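You operate a simulated robot arm through the tools that you are given. There is no shell and no other tool.

Carry out the task below with a simulated robot arm. There is one attempt and no reset: what you move stays moved.

TASK
Screw the tall yellow nut on the green fixture's corner stud.
Fine: it lies in the nuts drawer, which ends shut; run the nut down snug.

Only the result counts: the job must be done as asked and must still hold three seconds after the hand-in. Knocking over, shifting, dropping, spilling or breaking anything else fails it.

THE ROBOT
A 6-joint arm with a two-finger gripper, fixed in place. Base frame: the origin is on the floor under the middle of its stand, x ahead of it, y to its left, z up. Units: mm, degrees, N and s.
It reaches about 1038 mm from its shoulder. Its first joint turns from -166.0 to 166.0 degrees. Payload 1.71 kg.
The TCP is the grasp point between the finger pads, 20 mm short of the fingertips. In the tool frame z runs along the fingers and y along their closing line. The gripper opens to 96 mm; its body begins 113 mm behind the TCP.
Orientation is told as [roll, pitch, yaw] about the base's x, y, z axes, in that order, counted from this pose: with the fingers straight down and closing along the base's y, the tool's x points along the base's -x, its y along +y and its z along -z.

THE INTERFACE
- The arm moves only by the tool play_rows. Its argument "deltas" is a list of rows, each a list of 7 numbers: the finger opening in mm, from 0 to 96, then the shift along the base's x, y, z in units of 400 mm (1.0 is 400 mm), then the turn, a rotation vector about the base's x, y, z in units of 120 degrees (1.0 is 120 degrees). In form: [[grip, tx, ty, tz, wx, wy, wz], ...]. A call has 1 to 20 rows; each row is the pose to reach, as a shift and turn from the pose commanded when the call began. A call with a number of a shift or a turn outside -1 to 1 is refused whole. Each row takes 0.2 s and may step no farther than 50 mm and 8.6 degrees from the row before; otherwise, or with a gripper value out of range, the whole call is refused. Where a pose cannot be reached the arm comes as near as it can. A force on the tool above 60 N (or 10 N above the force at the start of the call, whichever is more), or a blocked arm, ends the call early, and 0.2 s more pass. The fingers move at their own pace (about 45 mm/s each) and stop on an object; they squeeze with about 33 N. The grip force told is the motor's: it shows also when the fingers shut on nothing. Time passes only in rows, and 0.2 s behind the last, so rows that repeat a pose let the fingers close. It gives the time, the measured TCP pose, the force on the tool (base axes), the opening and the grip force at its end, in the units of the frame above (readings bear some noise), with the torque about the TCP (base axes, N m) and any sound that the robot's microphone picked up.
- Cameras (640 x 400 px; columns grow to the right, rows downward): "scene" is fixed at [209.1, 648.7, 1232.7]; the picture's right is [0.31, -0.95, 0.00], its down [-0.65, -0.21, -0.73] and it looks along [0.69, 0.22, -0.69] (base axes); focal length 214 px, centre (320, 200). "wrist" rides on the gripper at [66, 14, -145] in the tool frame; the picture's right is [-0.21, 0.98, 0.00], its down [-0.88, -0.18, -0.45] and it looks along [-0.44, -0.09, 0.90] (tool axes); focal length 275 px, centre (320, 200). There is no depth. A picture from a camera that has moved, and an enlarged one, comes with that camera's place and axes in the base frame and with its lens. The place of the scene camera against the robot may be out by one fixed shift of up to 18 mm in any direction.
- capture(camera): a new picture of that camera. No time passes.
- raise_lower(by): moves the trunk up (or, below 0, down) by that many mm; the arm rides with it, the base frame stays. It gives what a move gives, with no picture.
- close_up(camera, box): a new picture of the part [left, top, right, bottom] of that camera's present view, enlarged. No time passes.
- job_done(): hands the job in; it is judged then, once.

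Nothing tells you positions but the pictures and the camera data. Unless the task says otherwise, let go and move clear before handing in.

The tools are called after ">>>" as name(argument=value, ...) on one line, values as JSON. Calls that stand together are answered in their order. play_rows: Moves the arm, as the interface text tells. Its arguments: {"type":"object","properties":{"deltas":{"type":"array","items":{"type":"array","items":{"type":"number"}}}},"required":["deltas"]} The other tools are called the same way: raise_lower (by) moves the trunk up or down; capture (camera) takes a picture; close_up (camera, box) takes an enlarged picture of a part of a camera's view; job_done () hands the job in.

At the start:

```text
clock: 0.0
eef_pos: [525.8, 299.4, 1138.4]
ee_rot: [0.1, 0.1, 0.1]
ft_force: [0.2, -0.4, 0.4]
torque: [-0.02, 0.0, 0.01]
finger_gap: 96.2
grip_force: 0.0
trunk travel left (down, up): [-100.0, 290.0]
```

scene: 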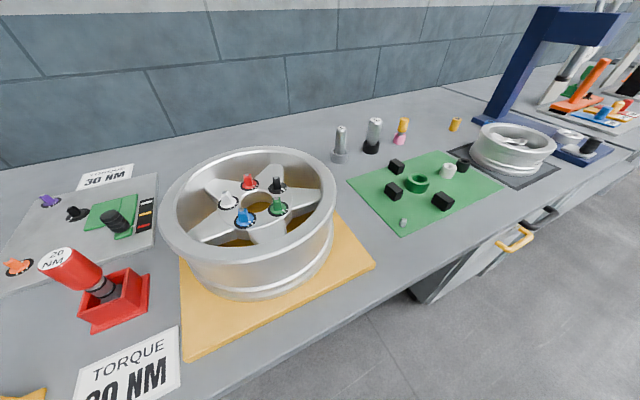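
wrist: 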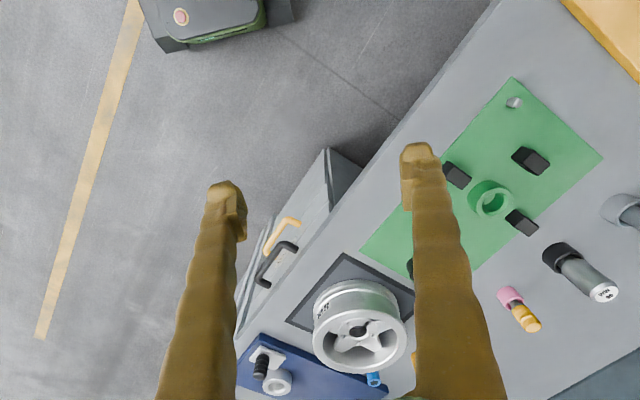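

I see a bench with a green fixture plate, wheels, sockets and, below the bench edge, a drawer unit with two handles (yellow and black). I'll look closer at the fixture and drawers before moving.

>>> close_up(camera="scene", box=[340, 130, 520, 243])

>>> close_up(camera="scene", box=[400, 190, 600, 315])

>>> close_up(camera="wrist", box=[220, 140, 420, 300])

>>> close_up(camera="wrist", box=[400, 60, 640, 260])

```text
3.54 times, centred on (430, 186) of scene
camera zoom: at [209.1, 648.7, 1232.7], right [0.31, -0.95, 0.0], down [-0.65, -0.21, -0.73], along [0.69, 0.22, -0.69], focal length 759 px, centre (-69, 248)
```

zoom: 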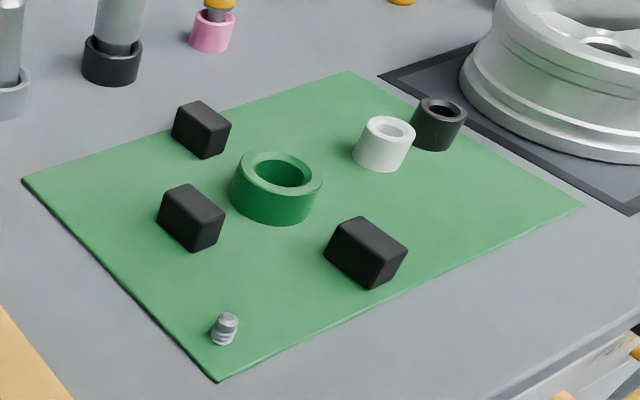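

```text
3.20 times, centred on (500, 252) of scene
camera zoom: at [209.1, 648.7, 1232.7], right [0.31, -0.95, 0.0], down [-0.65, -0.21, -0.73], along [0.69, 0.22, -0.69], focal length 686 px, centre (-256, 32)
```

zoom: 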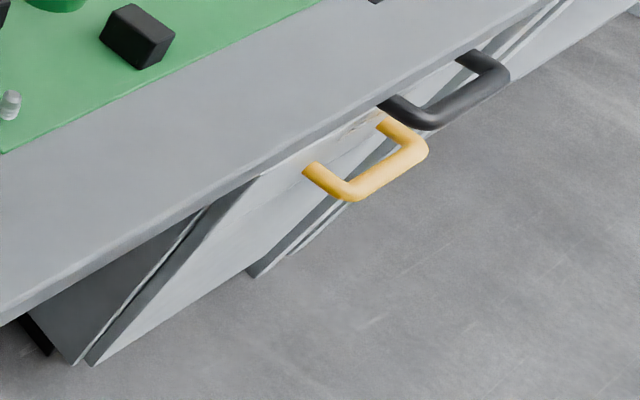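

```text
2.50 times, centred on (320, 220) of wrist
camera zoom: at [461.9, 313.0, 1283.7], right [0.21, 0.98, 0.0], down [0.88, -0.18, 0.44], along [0.43, -0.09, -0.9], focal length 688 px, centre (320, 150)
```

zoom: 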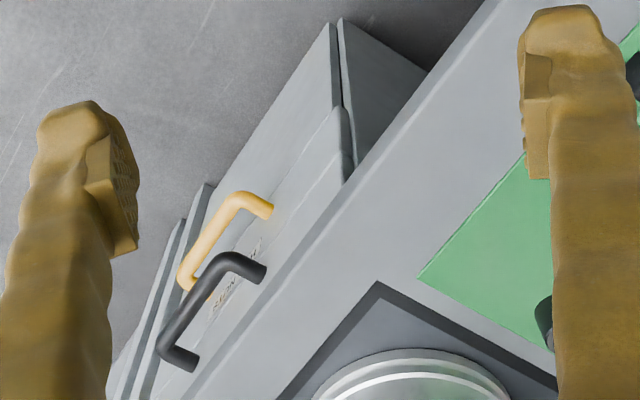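

```text
2.00 times, centred on (520, 160) of wrist
camera zoom: at [461.9, 313.0, 1283.7], right [0.21, 0.98, 0.0], down [0.88, -0.18, 0.44], along [0.43, -0.09, -0.9], focal length 551 px, centre (-80, 280)
```

zoom: 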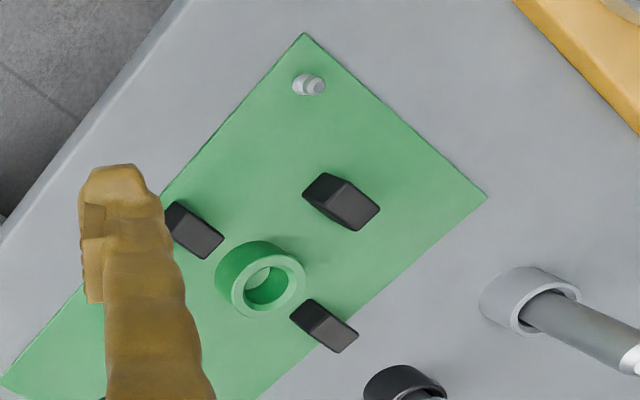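

The green plate's corner stud stands near (564, 568, 880), and the bench front runs diagonally. Two stacked drawers sit below it: black handle on top, yellow handle below. I'll swing the wrist camera round to face the drawer fronts and read their labels.

>>> play_rows(deltas=[[96, 0.0275, -0.07, -0.047, 0.01188, -0.02753, 0.03768], [96, 0.055, -0.14, -0.094, 0.02376, -0.05506, 0.07536], [96, 0.0825, -0.21, -0.141, 0.03564, -0.08259, 0.11304], [96, 0.11, -0.28, -0.188, 0.04752, -0.11012, 0.15072], [96, 0.1375, -0.35, -0.235, 0.0594, -0.13765, 0.1884], [96, 0.165, -0.42, -0.282, 0.07128, -0.16518, 0.22608], [96, 0.1925, -0.49, -0.329, 0.08316, -0.19271, 0.26376], [96, 0.22, -0.56, -0.376, 0.09504, -0.22024, 0.30144], [96, 0.2475, -0.63, -0.423, 0.10692, -0.24777, 0.33912], [96, 0.275, -0.7, -0.47, 0.1188, -0.2753, 0.3768]])

>>> capture(camera="wrist")

>>> capture(camera="scene")

```text
clock: 2.2
eef_pos: [620.0, 19.5, 958.7]
ee_rot: [0.1, -36.0, 46.9]
ft_force: [0.2, 0.5, -0.2]
torque: [-0.05, -0.02, -0.02]
finger_gap: 96.3
grip_force: 0.0
trunk travel left (down, up): [-100.0, 290.0]
```

```text
taken
camera wrist: at [516.2, -72.5, 1037.2], right [-0.6, 0.79, 0.12], down [0.44, 0.2, 0.87], along [0.67, 0.58, -0.47], focal length 275 px, centre (320, 200)
```

wrist: 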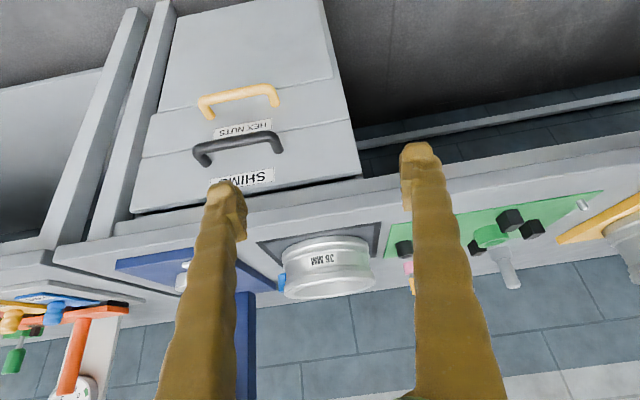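

```text
taken
```

scene: 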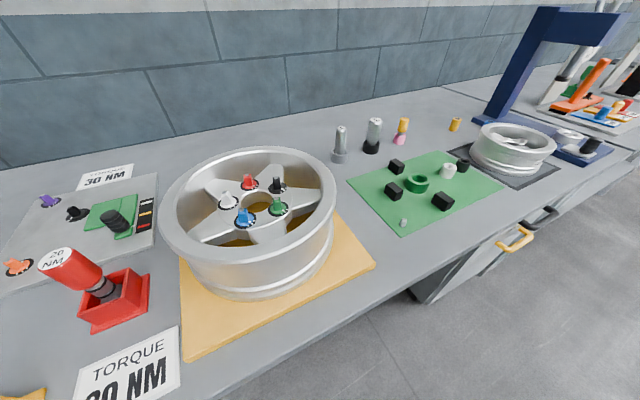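

>>> close_up(camera="wrist", box=[120, 0, 380, 200])

>>> play_rows(deltas=[[96, 0, 0, 0, 0, 0, 0], [96, 0, 0, 0, 0, 0, 0]])

```text
2.00 times, centred on (250, 100) of wrist
camera zoom: at [516.2, -72.5, 1037.2], right [-0.6, 0.79, 0.12], down [0.44, 0.2, 0.87], along [0.67, 0.58, -0.47], focal length 551 px, centre (460, 400)
```

zoom: 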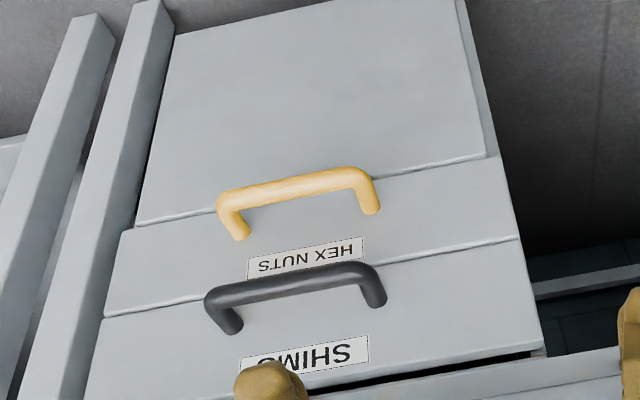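

```text
clock: 2.8
eef_pos: [620.1, 20.5, 958.1]
ee_rot: [0.2, -35.8, 46.7]
ft_force: [0.0, -0.1, -0.7]
torque: [-0.01, -0.02, -0.01]
finger_gap: 96.2
grip_force: 0.0
trunk travel left (down, up): [-100.0, 290.0]
```

The lower, yellow-handled drawer is labelled HEX NUTS; its handle bar sits near (901, 79, 564), and the black SHIMS handle is about 118 mm above it. The last pose came out about 16 mm short, so I'll move lower and nearer the handle at the same orientation to check reach.

>>> play_rows(deltas=[[96, 0.049, -0.016, -0.078, 0, 0, 0], [96, 0.099, -0.032, -0.156, 0, 0, 0], [96, 0.148, -0.049, -0.234, 0, 0, 0], [96, 0.197, -0.065, -0.312, 0, 0, 0], [96, 0.247, -0.081, -0.39, 0, 0, 0], [96, 0.296, -0.097, -0.468, 0, 0, 0], [96, 0.345, -0.114, -0.546, 0, 0, 0], [96, 0.395, -0.13, -0.625, 0, 0, 0]])

>>> capture(camera="wrist")

>>> capture(camera="scene")

```text
clock: 4.6
eef_pos: [778.4, -32.9, 707.4]
ee_rot: [0.0, -35.8, 46.7]
ft_force: [-0.6, -0.3, 0.0]
torque: [-0.06, 0.01, -0.02]
finger_gap: 96.1
grip_force: 0.1
trunk travel left (down, up): [-100.0, 290.0]
```

```text
taken
camera wrist: at [674.2, -123.7, 787.7], right [-0.6, 0.79, 0.12], down [0.44, 0.2, 0.87], along [0.67, 0.58, -0.47], focal length 275 px, centre (320, 200)
```

wrist: 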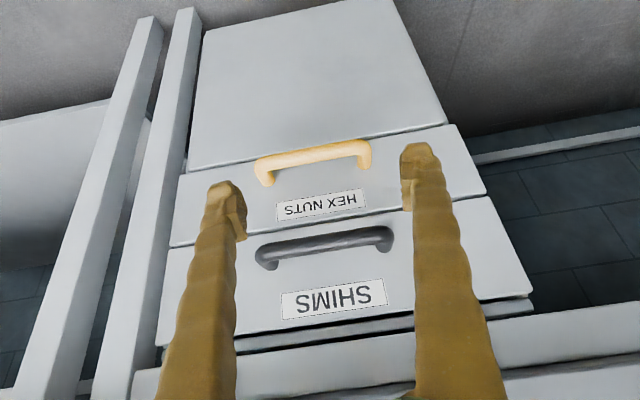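

```text
taken
```

scene: 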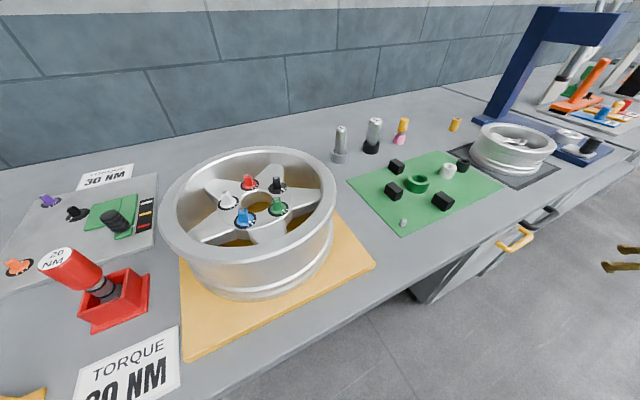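

The position error stayed constant, about (−15, 0, +7), so it looks like a fixed offset rather than a reach limit. I'll measure the yellow handle more closely from this nearer view and test whether a correction takes.

>>> close_up(camera="wrist", box=[160, 100, 480, 300])

>>> play_rows(deltas=[[96, 0.0385, 0, -0.018, 0, 0, 0], [96, 0.0385, 0, -0.018, 0, 0, 0]])

```text
2.00 times, centred on (320, 200) of wrist
camera zoom: at [674.2, -123.7, 787.7], right [-0.6, 0.79, 0.12], down [0.44, 0.2, 0.87], along [0.67, 0.58, -0.47], focal length 551 px, centre (320, 200)
```

zoom: 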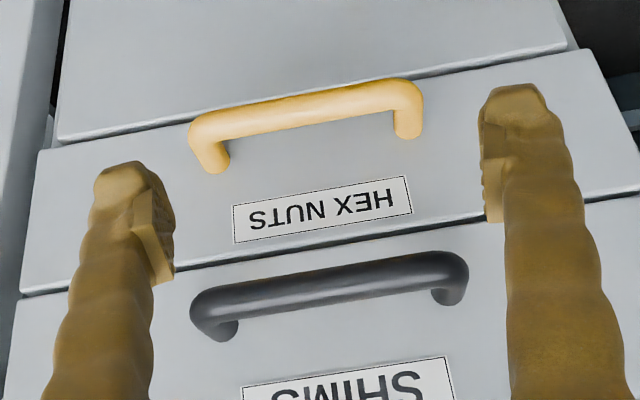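

```text
clock: 5.2
eef_pos: [793.2, -31.0, 702.0]
ee_rot: [0.2, -35.7, 46.8]
ft_force: [-0.1, 0.4, 0.1]
torque: [0.0, 0.02, 0.01]
finger_gap: 96.2
grip_force: 0.0
trunk travel left (down, up): [-100.0, 290.0]
```

The correction takes, so I can servo on the measured pose. Next I turn the gripper so the fingers point horizontally at the drawers and close vertically, standing off the yellow handle at about z 580.

>>> play_rows(deltas=[[96, -0.0027, -0.0037, -0.0191, 0.0459, 0.0156, -0.0228], [96, -0.0055, -0.0073, -0.0381, 0.0918, 0.0311, -0.0456], [96, -0.0082, -0.011, -0.0572, 0.1376, 0.0467, -0.0684], [96, -0.011, -0.0146, -0.0763, 0.1835, 0.0623, -0.0912], [96, -0.0137, -0.0183, -0.0953, 0.2294, 0.0778, -0.1139], [96, -0.0164, -0.0219, -0.1144, 0.2753, 0.0934, -0.1367], [96, -0.0192, -0.0256, -0.1334, 0.3212, 0.109, -0.1595], [96, -0.0219, -0.0293, -0.1525, 0.3671, 0.1246, -0.1823], [96, -0.0246, -0.0329, -0.1716, 0.4129, 0.1401, -0.2051], [96, -0.0274, -0.0366, -0.1906, 0.4588, 0.1557, -0.2279], [96, -0.0301, -0.0402, -0.2097, 0.5047, 0.1713, -0.2507], [96, -0.0329, -0.0439, -0.2288, 0.5506, 0.1868, -0.2735], [96, -0.0356, -0.0475, -0.2478, 0.5965, 0.2024, -0.2962], [96, -0.0383, -0.0512, -0.2669, 0.6423, 0.218, -0.319], [96, -0.0411, -0.0548, -0.2859, 0.6882, 0.2335, -0.3418], [96, -0.0438, -0.0585, -0.305, 0.7341, 0.2491, -0.3646]])

>>> capture(camera="wrist")

>>> capture(camera="scene")

```text
clock: 8.6
eef_pos: [847.9, -87.1, 596.1]
ee_rot: [90.1, 0.2, -45.1]
ft_force: [-0.3, 1.1, -0.5]
torque: [-0.01, 0.04, -0.06]
finger_gap: 96.1
grip_force: 0.0
out of reach, approached as far as the arm can: row 12, 13, 14, 15, 16
trunk travel left (down, up): [-100.0, 290.0]
```

```text
taken
camera wrist: at [700.0, -144.2, 610.8], right [0.15, -0.15, 0.98], down [0.3, -0.93, -0.19], along [0.94, 0.33, -0.09], focal length 275 px, centre (320, 200)
```

wrist: 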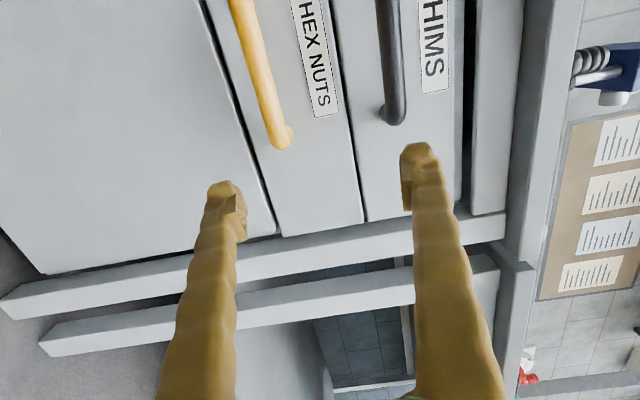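

```text
taken
```

scene: 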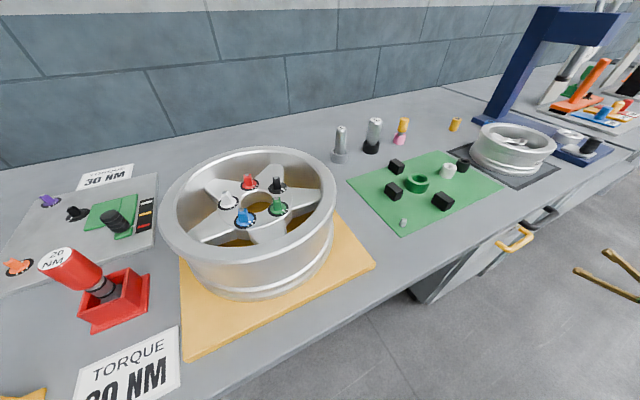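

The orientation came out as asked, but the arm reports it could not pull that close in this posture and sits at (848, −87, 596). I'll lower the trunk to see whether that frees the wrist.

>>> raise_lower(by=-100)

>>> play_rows(deltas=[[96, 0, 0, 0.05, 0, 0, 0], [96, 0, 0, 0.1, 0, 0, 0], [96, 0, 0, 0.1, 0, 0, 0]])

```text
clock: 9.9
eef_pos: [848.2, -88.0, 498.1]
ee_rot: [89.9, 0.1, -45.0]
ft_force: [0.5, 0.2, 1.3]
torque: [0.0, -0.02, 0.01]
finger_gap: 96.1
grip_force: 0.1
trunk travel left (down, up): [0.0, 390.0]
```

```text
clock: 10.7
eef_pos: [847.5, -88.7, 536.8]
ee_rot: [90.0, 0.1, -45.0]
ft_force: [0.9, -0.5, -1.1]
torque: [-0.02, -0.03, 0.03]
finger_gap: 95.9
grip_force: 0.1
trunk travel left (down, up): [0.0, 390.0]
```

>>> play_rows(deltas=[[96, -0.04, -0.04, 0.015, 0, 0, 0], [96, -0.08, -0.08, 0.03, 0, 0, 0], [96, -0.12, -0.12, 0.045, 0, 0, 0], [96, -0.177, -0.177, 0.045, 0, 0, 0], [96, -0.177, -0.177, 0.045, 0, 0, 0]])

```text
clock: 11.9
eef_pos: [786.7, -165.0, 559.1]
ee_rot: [90.0, 0.2, -44.7]
ft_force: [-0.3, -0.3, -0.1]
torque: [0.01, -0.01, 0.03]
finger_gap: 95.8
grip_force: 0.0
out of reach, approached as far as the arm can: row 3, 4, 5
trunk travel left (down, up): [0.0, 390.0]
```

Lowering the trunk did not free it; horizontal fingers bring the wrist too close to the base. A tilted hand works better, so I'll hook the handle from above with nearly closed fingers at 45°. I'm rotating back to that tilt and standing off in front of the handle.

>>> play_rows(deltas=[[70, 0.0064, 0.0267, 0.0152, -0.0472, -0.0195, 0.0195], [50, 0.0128, 0.0533, 0.0303, -0.0944, -0.0391, 0.0391], [30, 0.0193, 0.08, 0.0455, -0.1415, -0.0586, 0.0586], [10, 0.0257, 0.1067, 0.0607, -0.1887, -0.0782, 0.0782], [10, 0.0321, 0.1333, 0.0758, -0.2359, -0.0977, 0.0977], [10, 0.0385, 0.16, 0.091, -0.2831, -0.1172, 0.1172], [10, 0.0449, 0.1867, 0.1062, -0.3303, -0.1368, 0.1368], [10, 0.0514, 0.2133, 0.1213, -0.3774, -0.1563, 0.1563], [10, 0.0578, 0.24, 0.1365, -0.4246, -0.1759, 0.1759], [10, 0.0642, 0.2667, 0.1517, -0.4718, -0.1954, 0.1954], [10, 0.0706, 0.2933, 0.1668, -0.519, -0.2149, 0.2149], [10, 0.077, 0.32, 0.182, -0.5662, -0.2345, 0.2345], [10, 0.0835, 0.3467, 0.1972, -0.6133, -0.254, 0.254], [10, 0.0899, 0.3733, 0.2123, -0.6605, -0.2736, 0.2736], [10, 0.0963, 0.4, 0.2275, -0.7077, -0.2931, 0.2931]])

>>> capture(camera="wrist")

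>>> capture(camera="scene")

```text
clock: 15.1
eef_pos: [825.1, -4.4, 649.7]
ee_rot: [-0.2, -44.9, 45.0]
ft_force: [0.1, -0.1, 0.5]
torque: [0.04, -0.03, 0.04]
finger_gap: 10.0
grip_force: 0.1
trunk travel left (down, up): [0.0, 390.0]
```

```text
taken
camera wrist: at [711.1, -99.8, 706.1], right [-0.59, 0.8, 0.14], down [0.35, 0.09, 0.93], along [0.73, 0.6, -0.33], focal length 275 px, centre (320, 200)
```

wrist: 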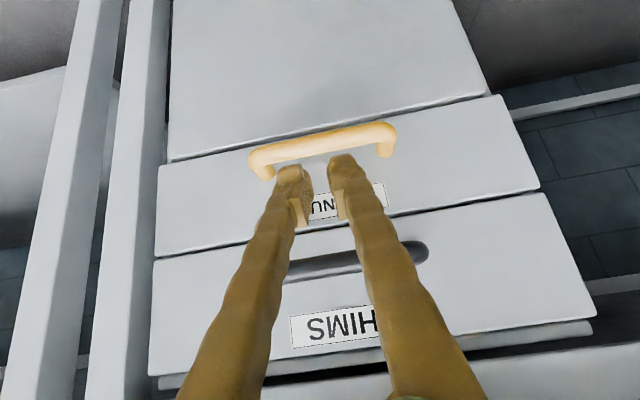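

```text
taken
```

scene: 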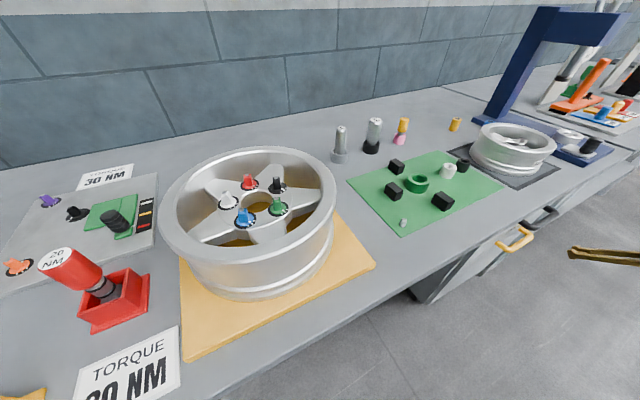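

>>> close_up(camera="scene", box=[480, 210, 640, 310])

>>> close_up(camera="wrist", box=[220, 90, 420, 240])

```text
4.00 times, centred on (560, 260) of scene
camera zoom: at [209.1, 648.7, 1232.7], right [0.31, -0.95, 0.0], down [-0.65, -0.21, -0.73], along [0.69, 0.22, -0.69], focal length 858 px, centre (-640, -40)
```

zoom: 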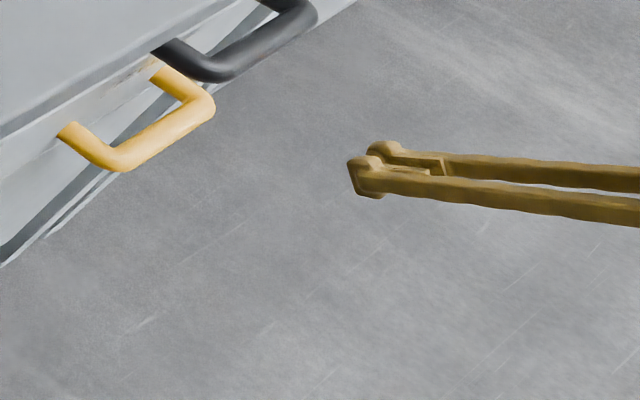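

```text
2.67 times, centred on (320, 165) of wrist
camera zoom: at [711.1, -99.8, 706.1], right [-0.59, 0.8, 0.14], down [0.35, 0.09, 0.93], along [0.73, 0.6, -0.33], focal length 734 px, centre (320, 293)
```

zoom: 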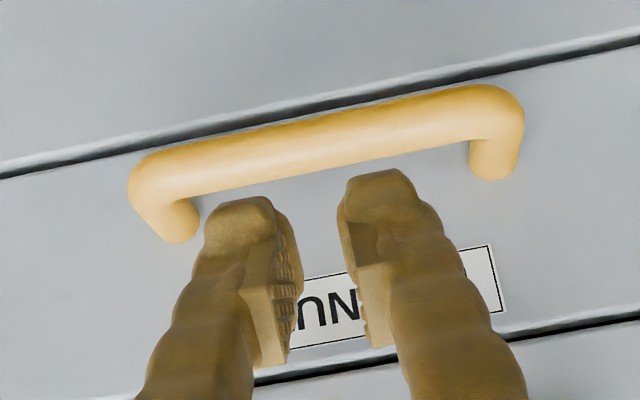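

The handle bar triangulates consistently from four views: centre about (905, 75.5, 555), some 20 mm thick, with about 36 mm of gap behind it. Before hooking it, I'll check in free space that the end of the pull path (n≈480, z≈578) is reachable at this tilt.

>>> play_rows(deltas=[[10, -0.03, -0.03, -0.03, 0, 0, 0], [10, -0.06, -0.06, -0.06, 0, 0, 0], [10, -0.09, -0.09, -0.09, 0, 0, 0], [10, -0.12, -0.12, -0.12, 0, 0, 0], [10, -0.15, -0.15, -0.15, 0, 0, 0], [10, -0.177, -0.177, -0.18, 0, 0, 0]])

```text
clock: 16.5
eef_pos: [754.1, -74.8, 577.7]
ee_rot: [0.2, -45.1, 44.8]
ft_force: [0.2, 0.7, -0.7]
torque: [0.02, 0.0, -0.04]
finger_gap: 9.9
grip_force: 0.2
trunk travel left (down, up): [0.0, 390.0]
```

>>> play_rows(deltas=[[10, -0.05, -0.05, 0, 0, 0, 0], [10, -0.1, -0.1, 0, 0, 0, 0], [10, -0.15, -0.15, 0, 0, 0, 0]])

```text
clock: 17.3
eef_pos: [692.7, -132.6, 579.0]
ee_rot: [0.1, -45.0, 44.7]
ft_force: [0.0, 0.8, 0.4]
torque: [-0.02, -0.01, -0.01]
finger_gap: 10.0
grip_force: 0.1
trunk travel left (down, up): [0.0, 390.0]
```

>>> play_rows(deltas=[[10, 0.055, 0.0538, 0.019, 0, 0, 0], [10, 0.11, 0.1076, 0.038, 0, 0, 0], [10, 0.165, 0.1613, 0.057, 0, 0, 0], [10, 0.22, 0.2151, 0.076, 0, 0, 0], [10, 0.275, 0.2689, 0.095, 0, 0, 0], [10, 0.33, 0.3227, 0.114, 0, 0, 0], [10, 0.3857, 0.3765, 0.133, 0, 0, 0], [10, 0.4408, 0.4303, 0.152, 0, 0, 0]])

>>> capture(camera="wrist")

>>> close_up(camera="scene", box=[480, 190, 640, 290])

```text
clock: 19.1
eef_pos: [869.5, 38.3, 639.5]
ee_rot: [0.1, -45.0, 44.8]
ft_force: [-0.2, 0.3, -0.8]
torque: [0.03, 0.0, 0.01]
finger_gap: 10.1
grip_force: 0.0
trunk travel left (down, up): [0.0, 390.0]
```

```text
taken
camera wrist: at [756.5, -57.9, 695.0], right [-0.59, 0.8, 0.15], down [0.35, 0.08, 0.93], along [0.73, 0.6, -0.33], focal length 275 px, centre (320, 200)
```

wrist: 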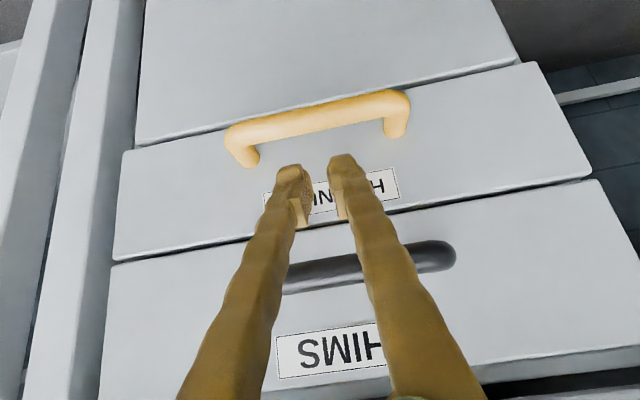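

```text
4.00 times, centred on (560, 240) of scene
camera zoom: at [209.1, 648.7, 1232.7], right [0.31, -0.95, 0.0], down [-0.65, -0.21, -0.73], along [0.69, 0.22, -0.69], focal length 858 px, centre (-640, 40)
```

zoom: 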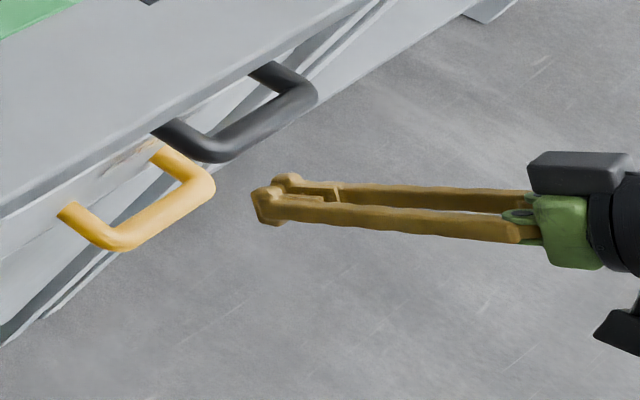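

The handle matches the prediction, and the gripper is lined up above and in front of the bar. Now I slide the fingertips down behind the bar along the tool axis, slowly.

>>> play_rows(deltas=[[10, 0.0125, 0.0125, -0.0177, 0, 0, 0], [10, 0.025, 0.025, -0.0354, 0, 0, 0], [10, 0.0375, 0.0375, -0.053, 0, 0, 0], [10, 0.05, 0.05, -0.0707, 0, 0, 0], [10, 0.0625, 0.0625, -0.0884, 0, 0, 0], [10, 0.075, 0.075, -0.1061, 0, 0, 0], [10, 0.0875, 0.0875, -0.1237, 0, 0, 0]])

>>> close_up(camera="scene", box=[480, 190, 640, 290])

>>> capture(camera="wrist")

```text
clock: 20.7
eef_pos: [905.6, 70.8, 589.7]
ee_rot: [0.1, -45.0, 44.8]
ft_force: [-0.1, 0.4, 0.4]
torque: [0.01, -0.01, -0.03]
finger_gap: 10.2
grip_force: 0.0
trunk travel left (down, up): [0.0, 390.0]
```

```text
4.00 times, centred on (560, 240) of scene
camera zoom: at [209.1, 648.7, 1232.7], right [0.31, -0.95, 0.0], down [-0.65, -0.21, -0.73], along [0.69, 0.22, -0.69], focal length 858 px, centre (-640, 40)
```

zoom: 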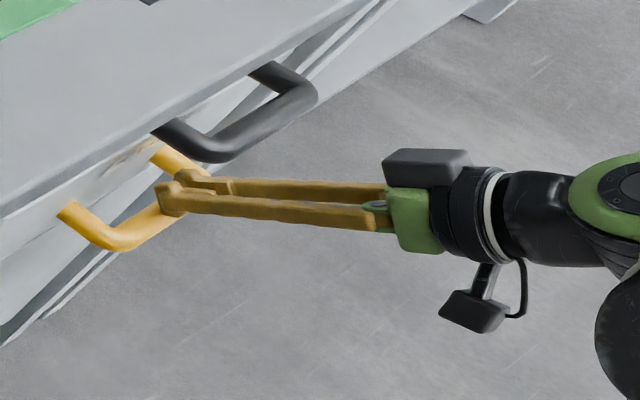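

```text
taken
camera wrist: at [791.2, -24.1, 645.3], right [-0.59, 0.8, 0.15], down [0.35, 0.08, 0.93], along [0.73, 0.6, -0.33], focal length 275 px, centre (320, 200)
```

wrist: 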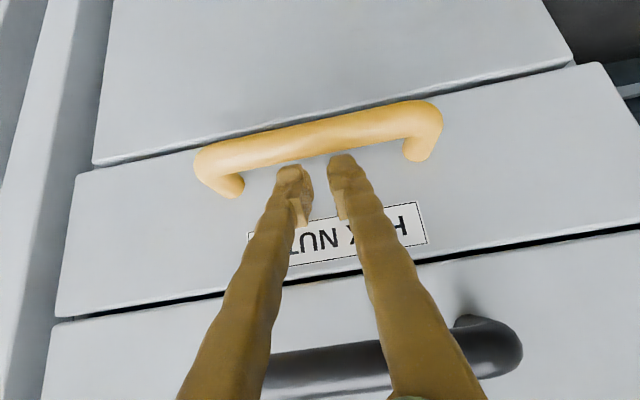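

>>> play_rows(deltas=[[10, 0.0063, 0.0075, 0.0063, 0, 0, 0], [10, 0.0113, 0.0163, -0.0038, 0, 0, 0], [10, 0.0163, 0.025, -0.015, 0, 0, 0], [10, 0.0223, 0.0355, -0.0285, 0, 0, 0], [10, 0.0223, 0.0355, -0.0285, 0, 0, 0]])

>>> close_up(camera="wrist", box=[160, 60, 480, 260])

>>> close_up(camera="scene", box=[490, 200, 570, 250])

```text
clock: 21.9
eef_pos: [915.8, 86.8, 576.5]
ee_rot: [0.1, -45.0, 44.9]
ft_force: [0.3, 0.1, -0.3]
torque: [0.01, 0.01, -0.03]
finger_gap: 9.9
grip_force: 0.1
trunk travel left (down, up): [0.0, 390.0]
```

```text
2.00 times, centred on (320, 160) of wrist
camera zoom: at [800.4, -9.1, 633.9], right [-0.59, 0.8, 0.15], down [0.35, 0.08, 0.93], along [0.73, 0.6, -0.33], focal length 551 px, centre (320, 280)
```

zoom: 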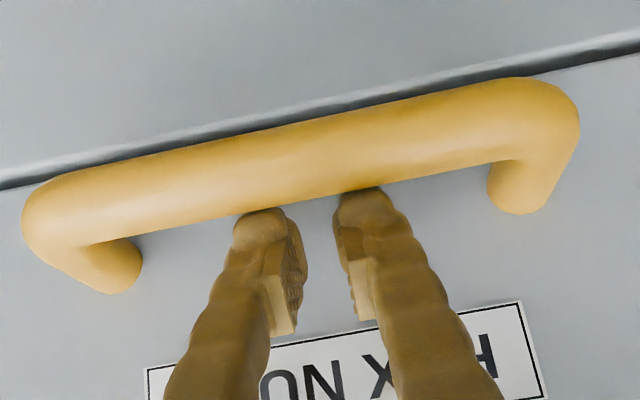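

```text
8.00 times, centred on (530, 225) of scene
camera zoom: at [209.1, 648.7, 1232.7], right [0.31, -0.95, 0.0], down [-0.65, -0.21, -0.73], along [0.69, 0.22, -0.69], focal length 1716 px, centre (-1360, 0)
```

zoom: 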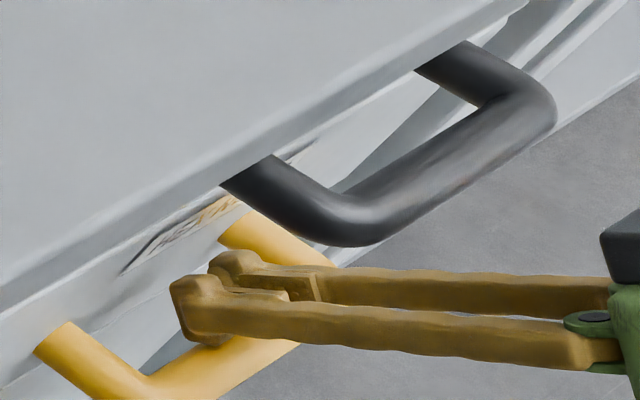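

The fingertips sit behind the bar without touching anything. I'll go 4 mm deeper and begin pulling slowly straight out.

>>> play_rows(deltas=[[10, 0.005, 0.005, -0.007, 0, 0, 0], [10, -0.0003, -0.0003, -0.007, 0, 0, 0], [10, -0.0056, -0.0056, -0.007, 0, 0, 0], [10, -0.0109, -0.0109, -0.007, 0, 0, 0], [10, -0.0162, -0.0162, -0.007, 0, 0, 0], [10, -0.0215, -0.0215, -0.007, 0, 0, 0], [10, -0.0268, -0.0268, -0.007, 0, 0, 0], [10, -0.0339, -0.0339, -0.007, 0, 0, 0], [10, -0.041, -0.041, -0.007, 0, 0, 0], [10, -0.0498, -0.0498, -0.007, 0, 0, 0], [10, -0.0586, -0.0586, -0.007, 0, 0, 0], [10, -0.0692, -0.0692, -0.007, 0, 0, 0]])

>>> capture(camera="wrist")

>>> close_up(camera="scene", box=[480, 190, 640, 290])

```text
clock: 24.5
eef_pos: [887.4, 58.6, 575.1]
ee_rot: [0.0, -45.0, 44.8]
ft_force: [0.9, 1.0, -0.2]
torque: [0.0, -0.01, 0.01]
finger_gap: 10.2
grip_force: 0.1
trunk travel left (down, up): [0.0, 390.0]
```

```text
taken
camera wrist: at [772.8, -37.1, 630.8], right [-0.59, 0.8, 0.15], down [0.35, 0.08, 0.93], along [0.73, 0.6, -0.33], focal length 275 px, centre (320, 200)
```

wrist: 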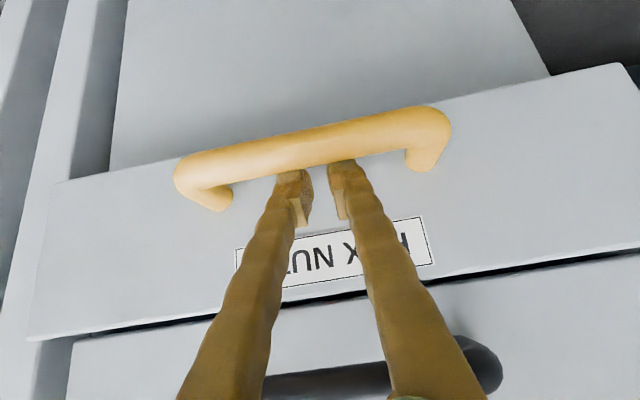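

```text
4.00 times, centred on (560, 240) of scene
camera zoom: at [209.1, 648.7, 1232.7], right [0.31, -0.95, 0.0], down [-0.65, -0.21, -0.73], along [0.69, 0.22, -0.69], focal length 858 px, centre (-640, 40)
```

zoom: 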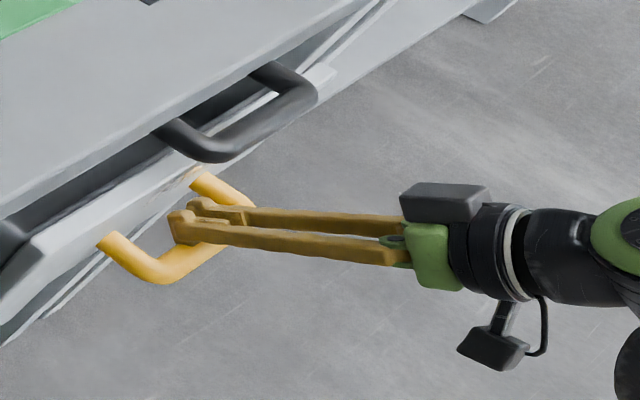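

The yellow-handled drawer is opening smoothly with about 1 N of force. I'll continue the pull.

>>> play_rows(deltas=[[10, -0.0088, -0.0088, 0, 0, 0, 0], [10, -0.0194, -0.0194, 0, 0, 0, 0], [10, -0.03, -0.03, 0, 0, 0, 0], [10, -0.0406, -0.0406, 0, 0, 0, 0], [10, -0.0512, -0.0512, 0, 0, 0, 0], [10, -0.0618, -0.0618, 0, 0, 0, 0], [10, -0.0724, -0.0724, 0, 0, 0, 0], [10, -0.083, -0.083, 0, 0, 0, 0], [10, -0.0936, -0.0936, 0, 0, 0, 0], [10, -0.1042, -0.1042, 0, 0, 0, 0], [10, -0.1148, -0.1148, 0, 0, 0, 0], [10, -0.1254, -0.1254, 0, 0, 0, 0], [10, -0.136, -0.136, 0, 0, 0, 0], [10, -0.1466, -0.1466, 0, 0, 0, 0], [10, -0.1572, -0.1572, 0, 0, 0, 0], [10, -0.1678, -0.1678, 0, 0, 0, 0], [10, -0.1784, -0.1784, 0, 0, 0, 0], [10, -0.189, -0.189, 0, 0, 0, 0], [10, -0.1979, -0.1979, 0, 0, 0, 0], [10, -0.2033, -0.2033, 0, 0, 0, 0]])

>>> capture(camera="wrist")

>>> capture(camera="scene")

```text
clock: 28.7
eef_pos: [805.3, -21.5, 574.6]
ee_rot: [0.1, -44.9, 44.9]
ft_force: [0.6, 1.1, 2.0]
torque: [0.0, -0.05, -0.01]
finger_gap: 10.2
grip_force: 0.2
trunk travel left (down, up): [0.0, 390.0]
```

```text
taken
camera wrist: at [691.2, -118.1, 631.3], right [-0.59, 0.8, 0.15], down [0.35, 0.08, 0.93], along [0.73, 0.6, -0.33], focal length 275 px, centre (320, 200)
```

wrist: 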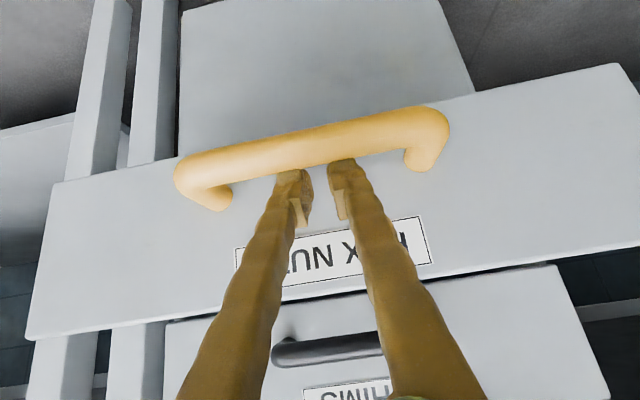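

```text
taken
```

scene: 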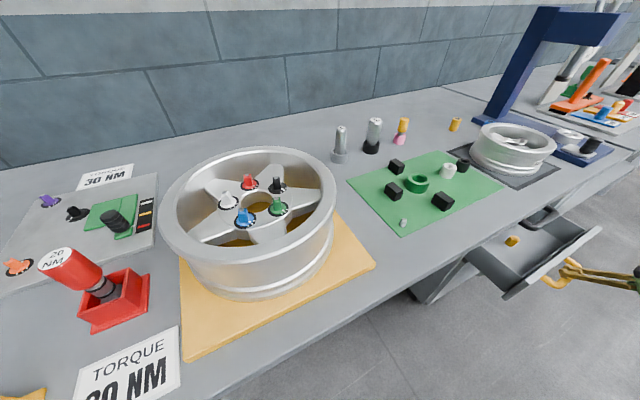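

Inside the drawer I can already see one yellow item. I'll zoom in from the scene camera.

>>> close_up(camera="scene", box=[450, 200, 610, 300])

>>> close_up(camera="scene", box=[480, 215, 560, 265])

```text
4.00 times, centred on (530, 250) of scene
camera zoom: at [209.1, 648.7, 1232.7], right [0.31, -0.95, 0.0], down [-0.65, -0.21, -0.73], along [0.69, 0.22, -0.69], focal length 858 px, centre (-520, 0)
```

zoom: 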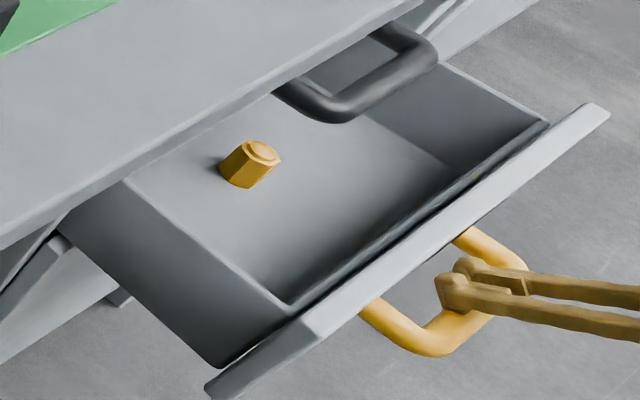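

```text
8.00 times, centred on (520, 240) of scene
camera zoom: at [209.1, 648.7, 1232.7], right [0.31, -0.95, 0.0], down [-0.65, -0.21, -0.73], along [0.69, 0.22, -0.69], focal length 1716 px, centre (-1280, -120)
```

zoom: 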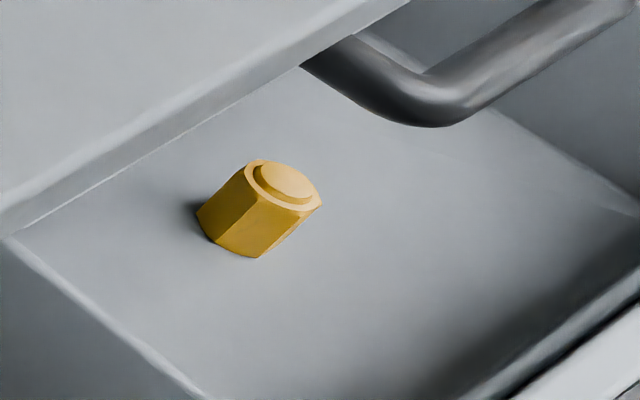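

There is one tall yellow hex nut standing upright on the drawer floor, but it is still close to the bench edge. I'll pull the drawer about 100 mm further so the hand can come down over it.

>>> play_rows(deltas=[[10, -0.0053, -0.0053, 0, 0, 0, 0], [10, -0.0141, -0.0141, 0, 0, 0, 0], [10, -0.0247, -0.0247, 0, 0, 0, 0], [10, -0.0353, -0.0353, 0, 0, 0, 0], [10, -0.0459, -0.0459, 0, 0, 0, 0], [10, -0.0565, -0.0565, 0, 0, 0, 0], [10, -0.0671, -0.0671, 0, 0, 0, 0], [10, -0.0777, -0.0777, 0, 0, 0, 0], [10, -0.0883, -0.0883, 0, 0, 0, 0], [10, -0.0989, -0.0989, 0, 0, 0, 0], [10, -0.1095, -0.1095, 0, 0, 0, 0], [10, -0.1201, -0.1201, 0, 0, 0, 0], [10, -0.1307, -0.1307, 0, 0, 0, 0], [10, -0.1413, -0.1413, 0, 0, 0, 0], [10, -0.1519, -0.1519, 0, 0, 0, 0], [10, -0.159, -0.159, 0, 0, 0, 0], [10, -0.1625, -0.1625, 0, 0, 0, 0]])

>>> close_up(camera="scene", box=[430, 200, 640, 331])

>>> capture(camera="wrist")

```text
clock: 32.3
eef_pos: [739.1, -88.0, 574.1]
ee_rot: [0.1, -45.0, 44.9]
ft_force: [0.5, 1.1, 2.2]
torque: [0.02, 0.01, -0.01]
finger_gap: 10.3
grip_force: 0.1
trunk travel left (down, up): [0.0, 390.0]
```

```text
3.05 times, centred on (535, 266) of scene
camera zoom: at [209.1, 648.7, 1232.7], right [0.31, -0.95, 0.0], down [-0.65, -0.21, -0.73], along [0.69, 0.22, -0.69], focal length 654 px, centre (-335, 0)
```

zoom: 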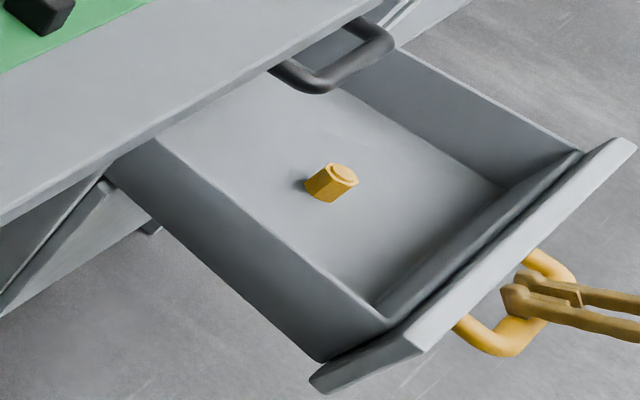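

```text
taken
camera wrist: at [626.1, -183.4, 631.1], right [-0.59, 0.8, 0.15], down [0.35, 0.08, 0.93], along [0.73, 0.6, -0.33], focal length 275 px, centre (320, 200)
```

wrist: 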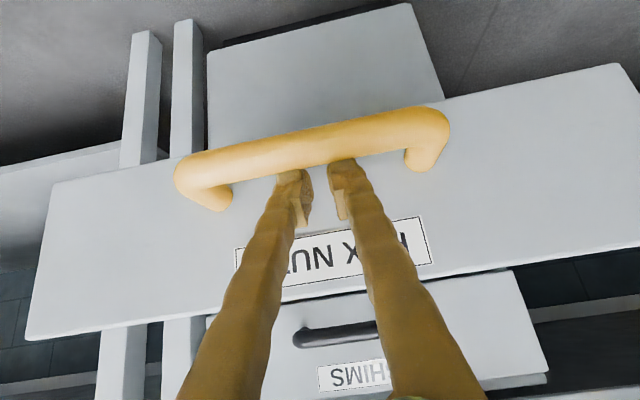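

>>> play_rows(deltas=[[10, -0.0053, -0.0053, 0, 0, 0, 0], [10, -0.0141, -0.0141, 0, 0, 0, 0], [10, -0.023, -0.023, 0, 0, 0, 0], [10, -0.0318, -0.0318, 0, 0, 0, 0], [10, -0.0407, -0.0407, 0, 0, 0, 0], [10, -0.0495, -0.0495, 0, 0, 0, 0], [10, -0.053, -0.053, 0, 0, 0, 0], [10, -0.053, -0.053, 0, 0, 0, 0]])

```text
clock: 34.1
eef_pos: [718.9, -108.6, 575.2]
ee_rot: [0.1, -44.9, 44.8]
ft_force: [0.2, -0.5, 0.3]
torque: [0.01, -0.03, 0.0]
finger_gap: 10.2
grip_force: 0.1
trunk travel left (down, up): [0.0, 390.0]
```

The drawer is now open roughly 275 mm with no load on the fingers. I'll unhook by easing forward, then backing out along the tool axis.

>>> play_rows(deltas=[[10, 0.0053, 0.0053, 0, 0, 0, 0], [10, 0.0106, 0.0106, 0, 0, 0, 0], [10, 0.0019, -0.0019, 0.0177, 0, 0, 0], [10, -0.0144, -0.0144, 0.0354, 0, 0, 0], [10, -0.0269, -0.0269, 0.053, 0, 0, 0], [10, -0.0519, -0.0519, 0.0884, 0, 0, 0], [10, -0.0769, -0.0769, 0.1237, 0, 0, 0], [10, -0.1019, -0.1019, 0.159, 0, 0, 0], [10, -0.1019, -0.1019, 0.25, 0, 0, 0], [10, -0.1019, -0.1019, 0.35, 0, 0, 0]])

>>> close_up(camera="scene", box=[430, 200, 640, 331])

```text
clock: 36.3
eef_pos: [678.2, -149.9, 713.8]
ee_rot: [0.1, -45.0, 44.8]
ft_force: [1.6, -0.5, -0.3]
torque: [0.01, 0.0, 0.02]
finger_gap: 9.7
grip_force: 0.0
trunk travel left (down, up): [0.0, 390.0]
```

```text
3.05 times, centred on (535, 266) of scene
camera zoom: at [209.1, 648.7, 1232.7], right [0.31, -0.95, 0.0], down [-0.65, -0.21, -0.73], along [0.69, 0.22, -0.69], focal length 654 px, centre (-335, 0)
```

zoom: 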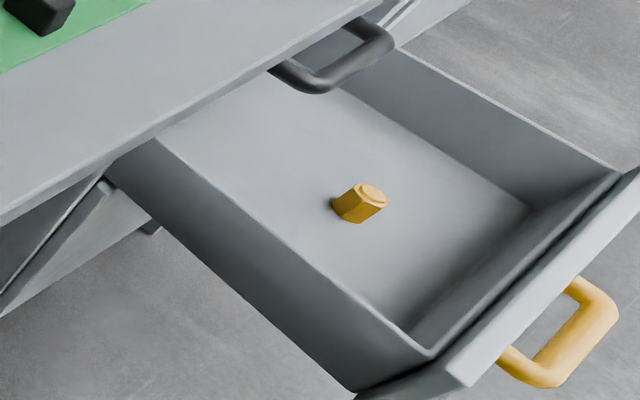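

>>> play_rows(deltas=[[10, 0.0311, 0.0336, 0.0082, -0.0332, 0.0332, 0], [20, 0.0623, 0.0672, 0.0164, -0.0663, 0.0663, 0], [30, 0.0934, 0.1008, 0.0246, -0.0995, 0.0995, 0], [40, 0.1245, 0.1344, 0.0328, -0.1326, 0.1326, 0], [50, 0.1556, 0.168, 0.0409, -0.1658, 0.1658, 0], [60, 0.1868, 0.2016, 0.0491, -0.1989, 0.1989, 0], [70, 0.2179, 0.2352, 0.0573, -0.2321, 0.2321, 0], [80, 0.249, 0.2688, 0.0655, -0.2652, 0.2652, 0], [80, 0.249, 0.2688, 0.0655, -0.2652, 0.2652, 0]])

>>> capture(camera="wrist")

```text
clock: 38.3
eef_pos: [778.6, -42.4, 741.0]
ee_rot: [0.0, 0.2, 44.9]
ft_force: [0.7, 0.5, 0.0]
torque: [0.01, 0.0, -0.01]
finger_gap: 80.0
grip_force: 0.0
trunk travel left (down, up): [0.0, 390.0]
```

```text
taken
camera wrist: at [722.9, -78.8, 886.1], right [-0.54, 0.84, 0.0], down [0.75, 0.49, 0.44], along [0.37, 0.24, -0.9], focal length 275 px, centre (320, 200)
```

wrist: 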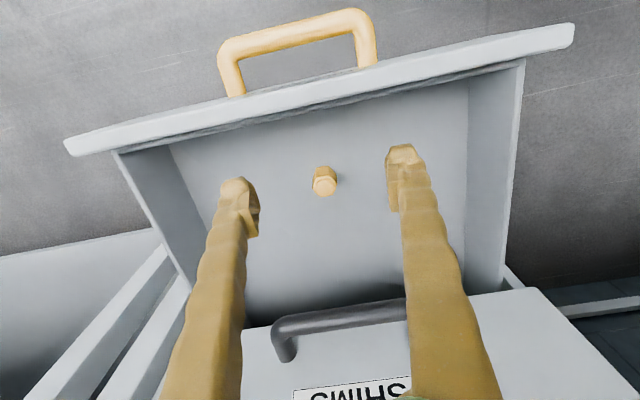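

>>> close_up(camera="wrist", box=[280, 155, 360, 205])

```text
8.00 times, centred on (320, 180) of wrist
camera zoom: at [722.9, -78.8, 886.1], right [-0.54, 0.84, 0.0], down [0.75, 0.49, 0.44], along [0.37, 0.24, -0.9], focal length 2202 px, centre (320, 360)
```

zoom: 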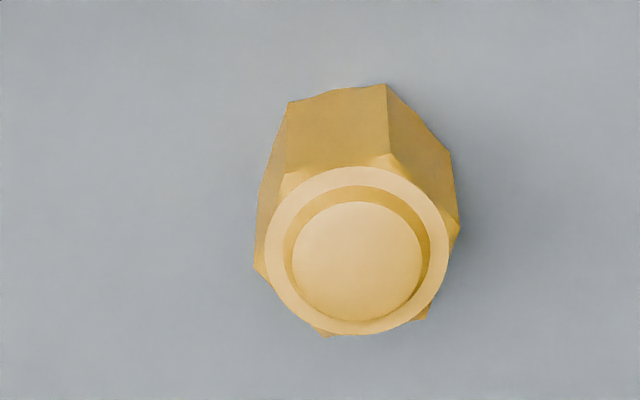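

The nut is a tall hex about 30 mm across flats with a closed boss on top, so its threaded hole should face down, ready to go on. I'll take a second, nearer view to fix its position, height and flat orientation.

>>> play_rows(deltas=[[80, 0.0127, 0.0088, -0.0569, 0, 0, 0], [80, 0.0255, 0.0176, -0.1138, 0, 0, 0], [80, 0.0382, 0.0264, -0.1706, 0, 0, 0], [80, 0.051, 0.0353, -0.2275, 0, 0, 0], [80, 0.051, 0.0353, -0.2275, 0, 0, 0]])

>>> capture(camera="wrist")

>>> close_up(camera="wrist", box=[260, 130, 420, 230])

```text
clock: 39.5
eef_pos: [797.8, -27.6, 650.1]
ee_rot: [0.0, 0.0, 44.9]
ft_force: [-0.3, -0.2, -1.0]
torque: [-0.02, 0.0, -0.01]
finger_gap: 80.1
grip_force: 0.1
trunk travel left (down, up): [0.0, 390.0]
```

```text
taken
camera wrist: at [743.1, -64.3, 795.1], right [-0.54, 0.84, 0.0], down [0.75, 0.49, 0.44], along [0.37, 0.24, -0.9], focal length 275 px, centre (320, 200)
```

wrist: 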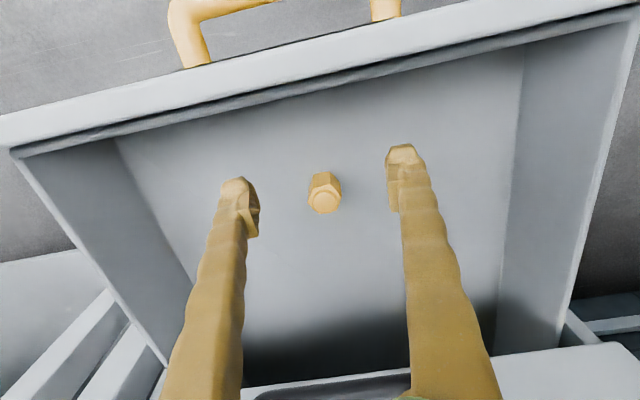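

```text
4.00 times, centred on (340, 180) of wrist
camera zoom: at [743.1, -64.3, 795.1], right [-0.54, 0.84, 0.0], down [0.75, 0.49, 0.44], along [0.37, 0.24, -0.9], focal length 1101 px, centre (240, 280)
```

zoom: 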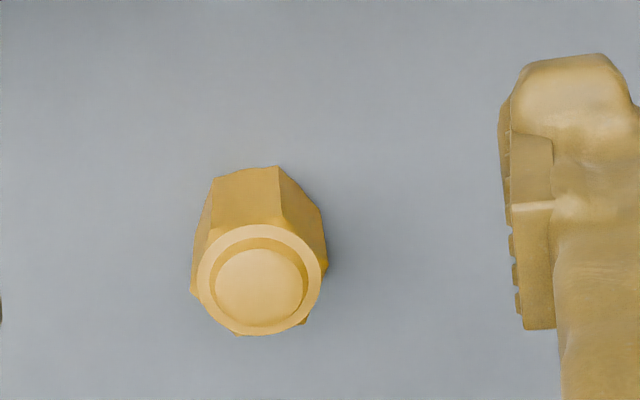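

>>> play_rows(deltas=[[80, -0.044, -0.044, 0, 0, 0, 0], [80, -0.0884, -0.0884, 0, 0, 0, 0], [80, -0.1326, -0.1326, 0, 0, 0, 0], [80, -0.1768, -0.1768, 0, 0, 0, 0], [80, -0.1768, -0.1768, 0, 0, 0, 0]])

>>> capture(camera="wrist")

```text
clock: 40.7
eef_pos: [727.1, -98.0, 650.5]
ee_rot: [0.0, 0.0, 44.9]
ft_force: [-0.7, 0.4, 0.5]
torque: [0.02, 0.02, 0.01]
finger_gap: 79.6
grip_force: 0.0
trunk travel left (down, up): [0.0, 390.0]
```

```text
taken
camera wrist: at [672.4, -135.3, 795.6], right [-0.55, 0.84, 0.0], down [0.75, 0.49, 0.44], along [0.37, 0.24, -0.9], focal length 275 px, centre (320, 200)
```

wrist: 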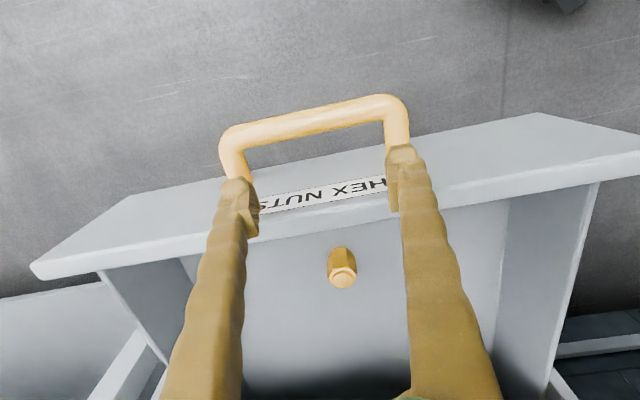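

>>> close_up(camera="wrist", box=[260, 220, 420, 320])

```text
4.00 times, centred on (340, 270) of wrist
camera zoom: at [672.4, -135.3, 795.6], right [-0.55, 0.84, 0.0], down [0.75, 0.49, 0.44], along [0.37, 0.24, -0.9], focal length 1101 px, centre (240, -80)
```

zoom: 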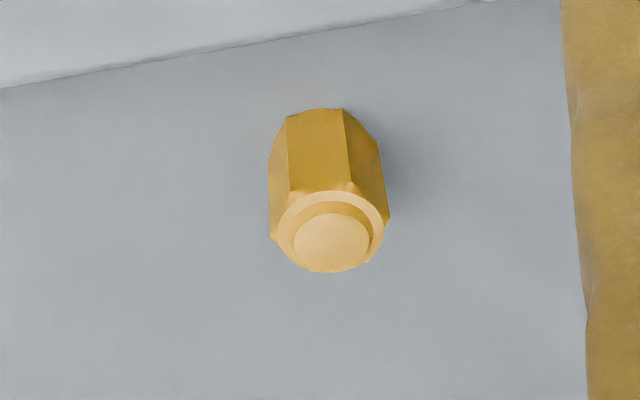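

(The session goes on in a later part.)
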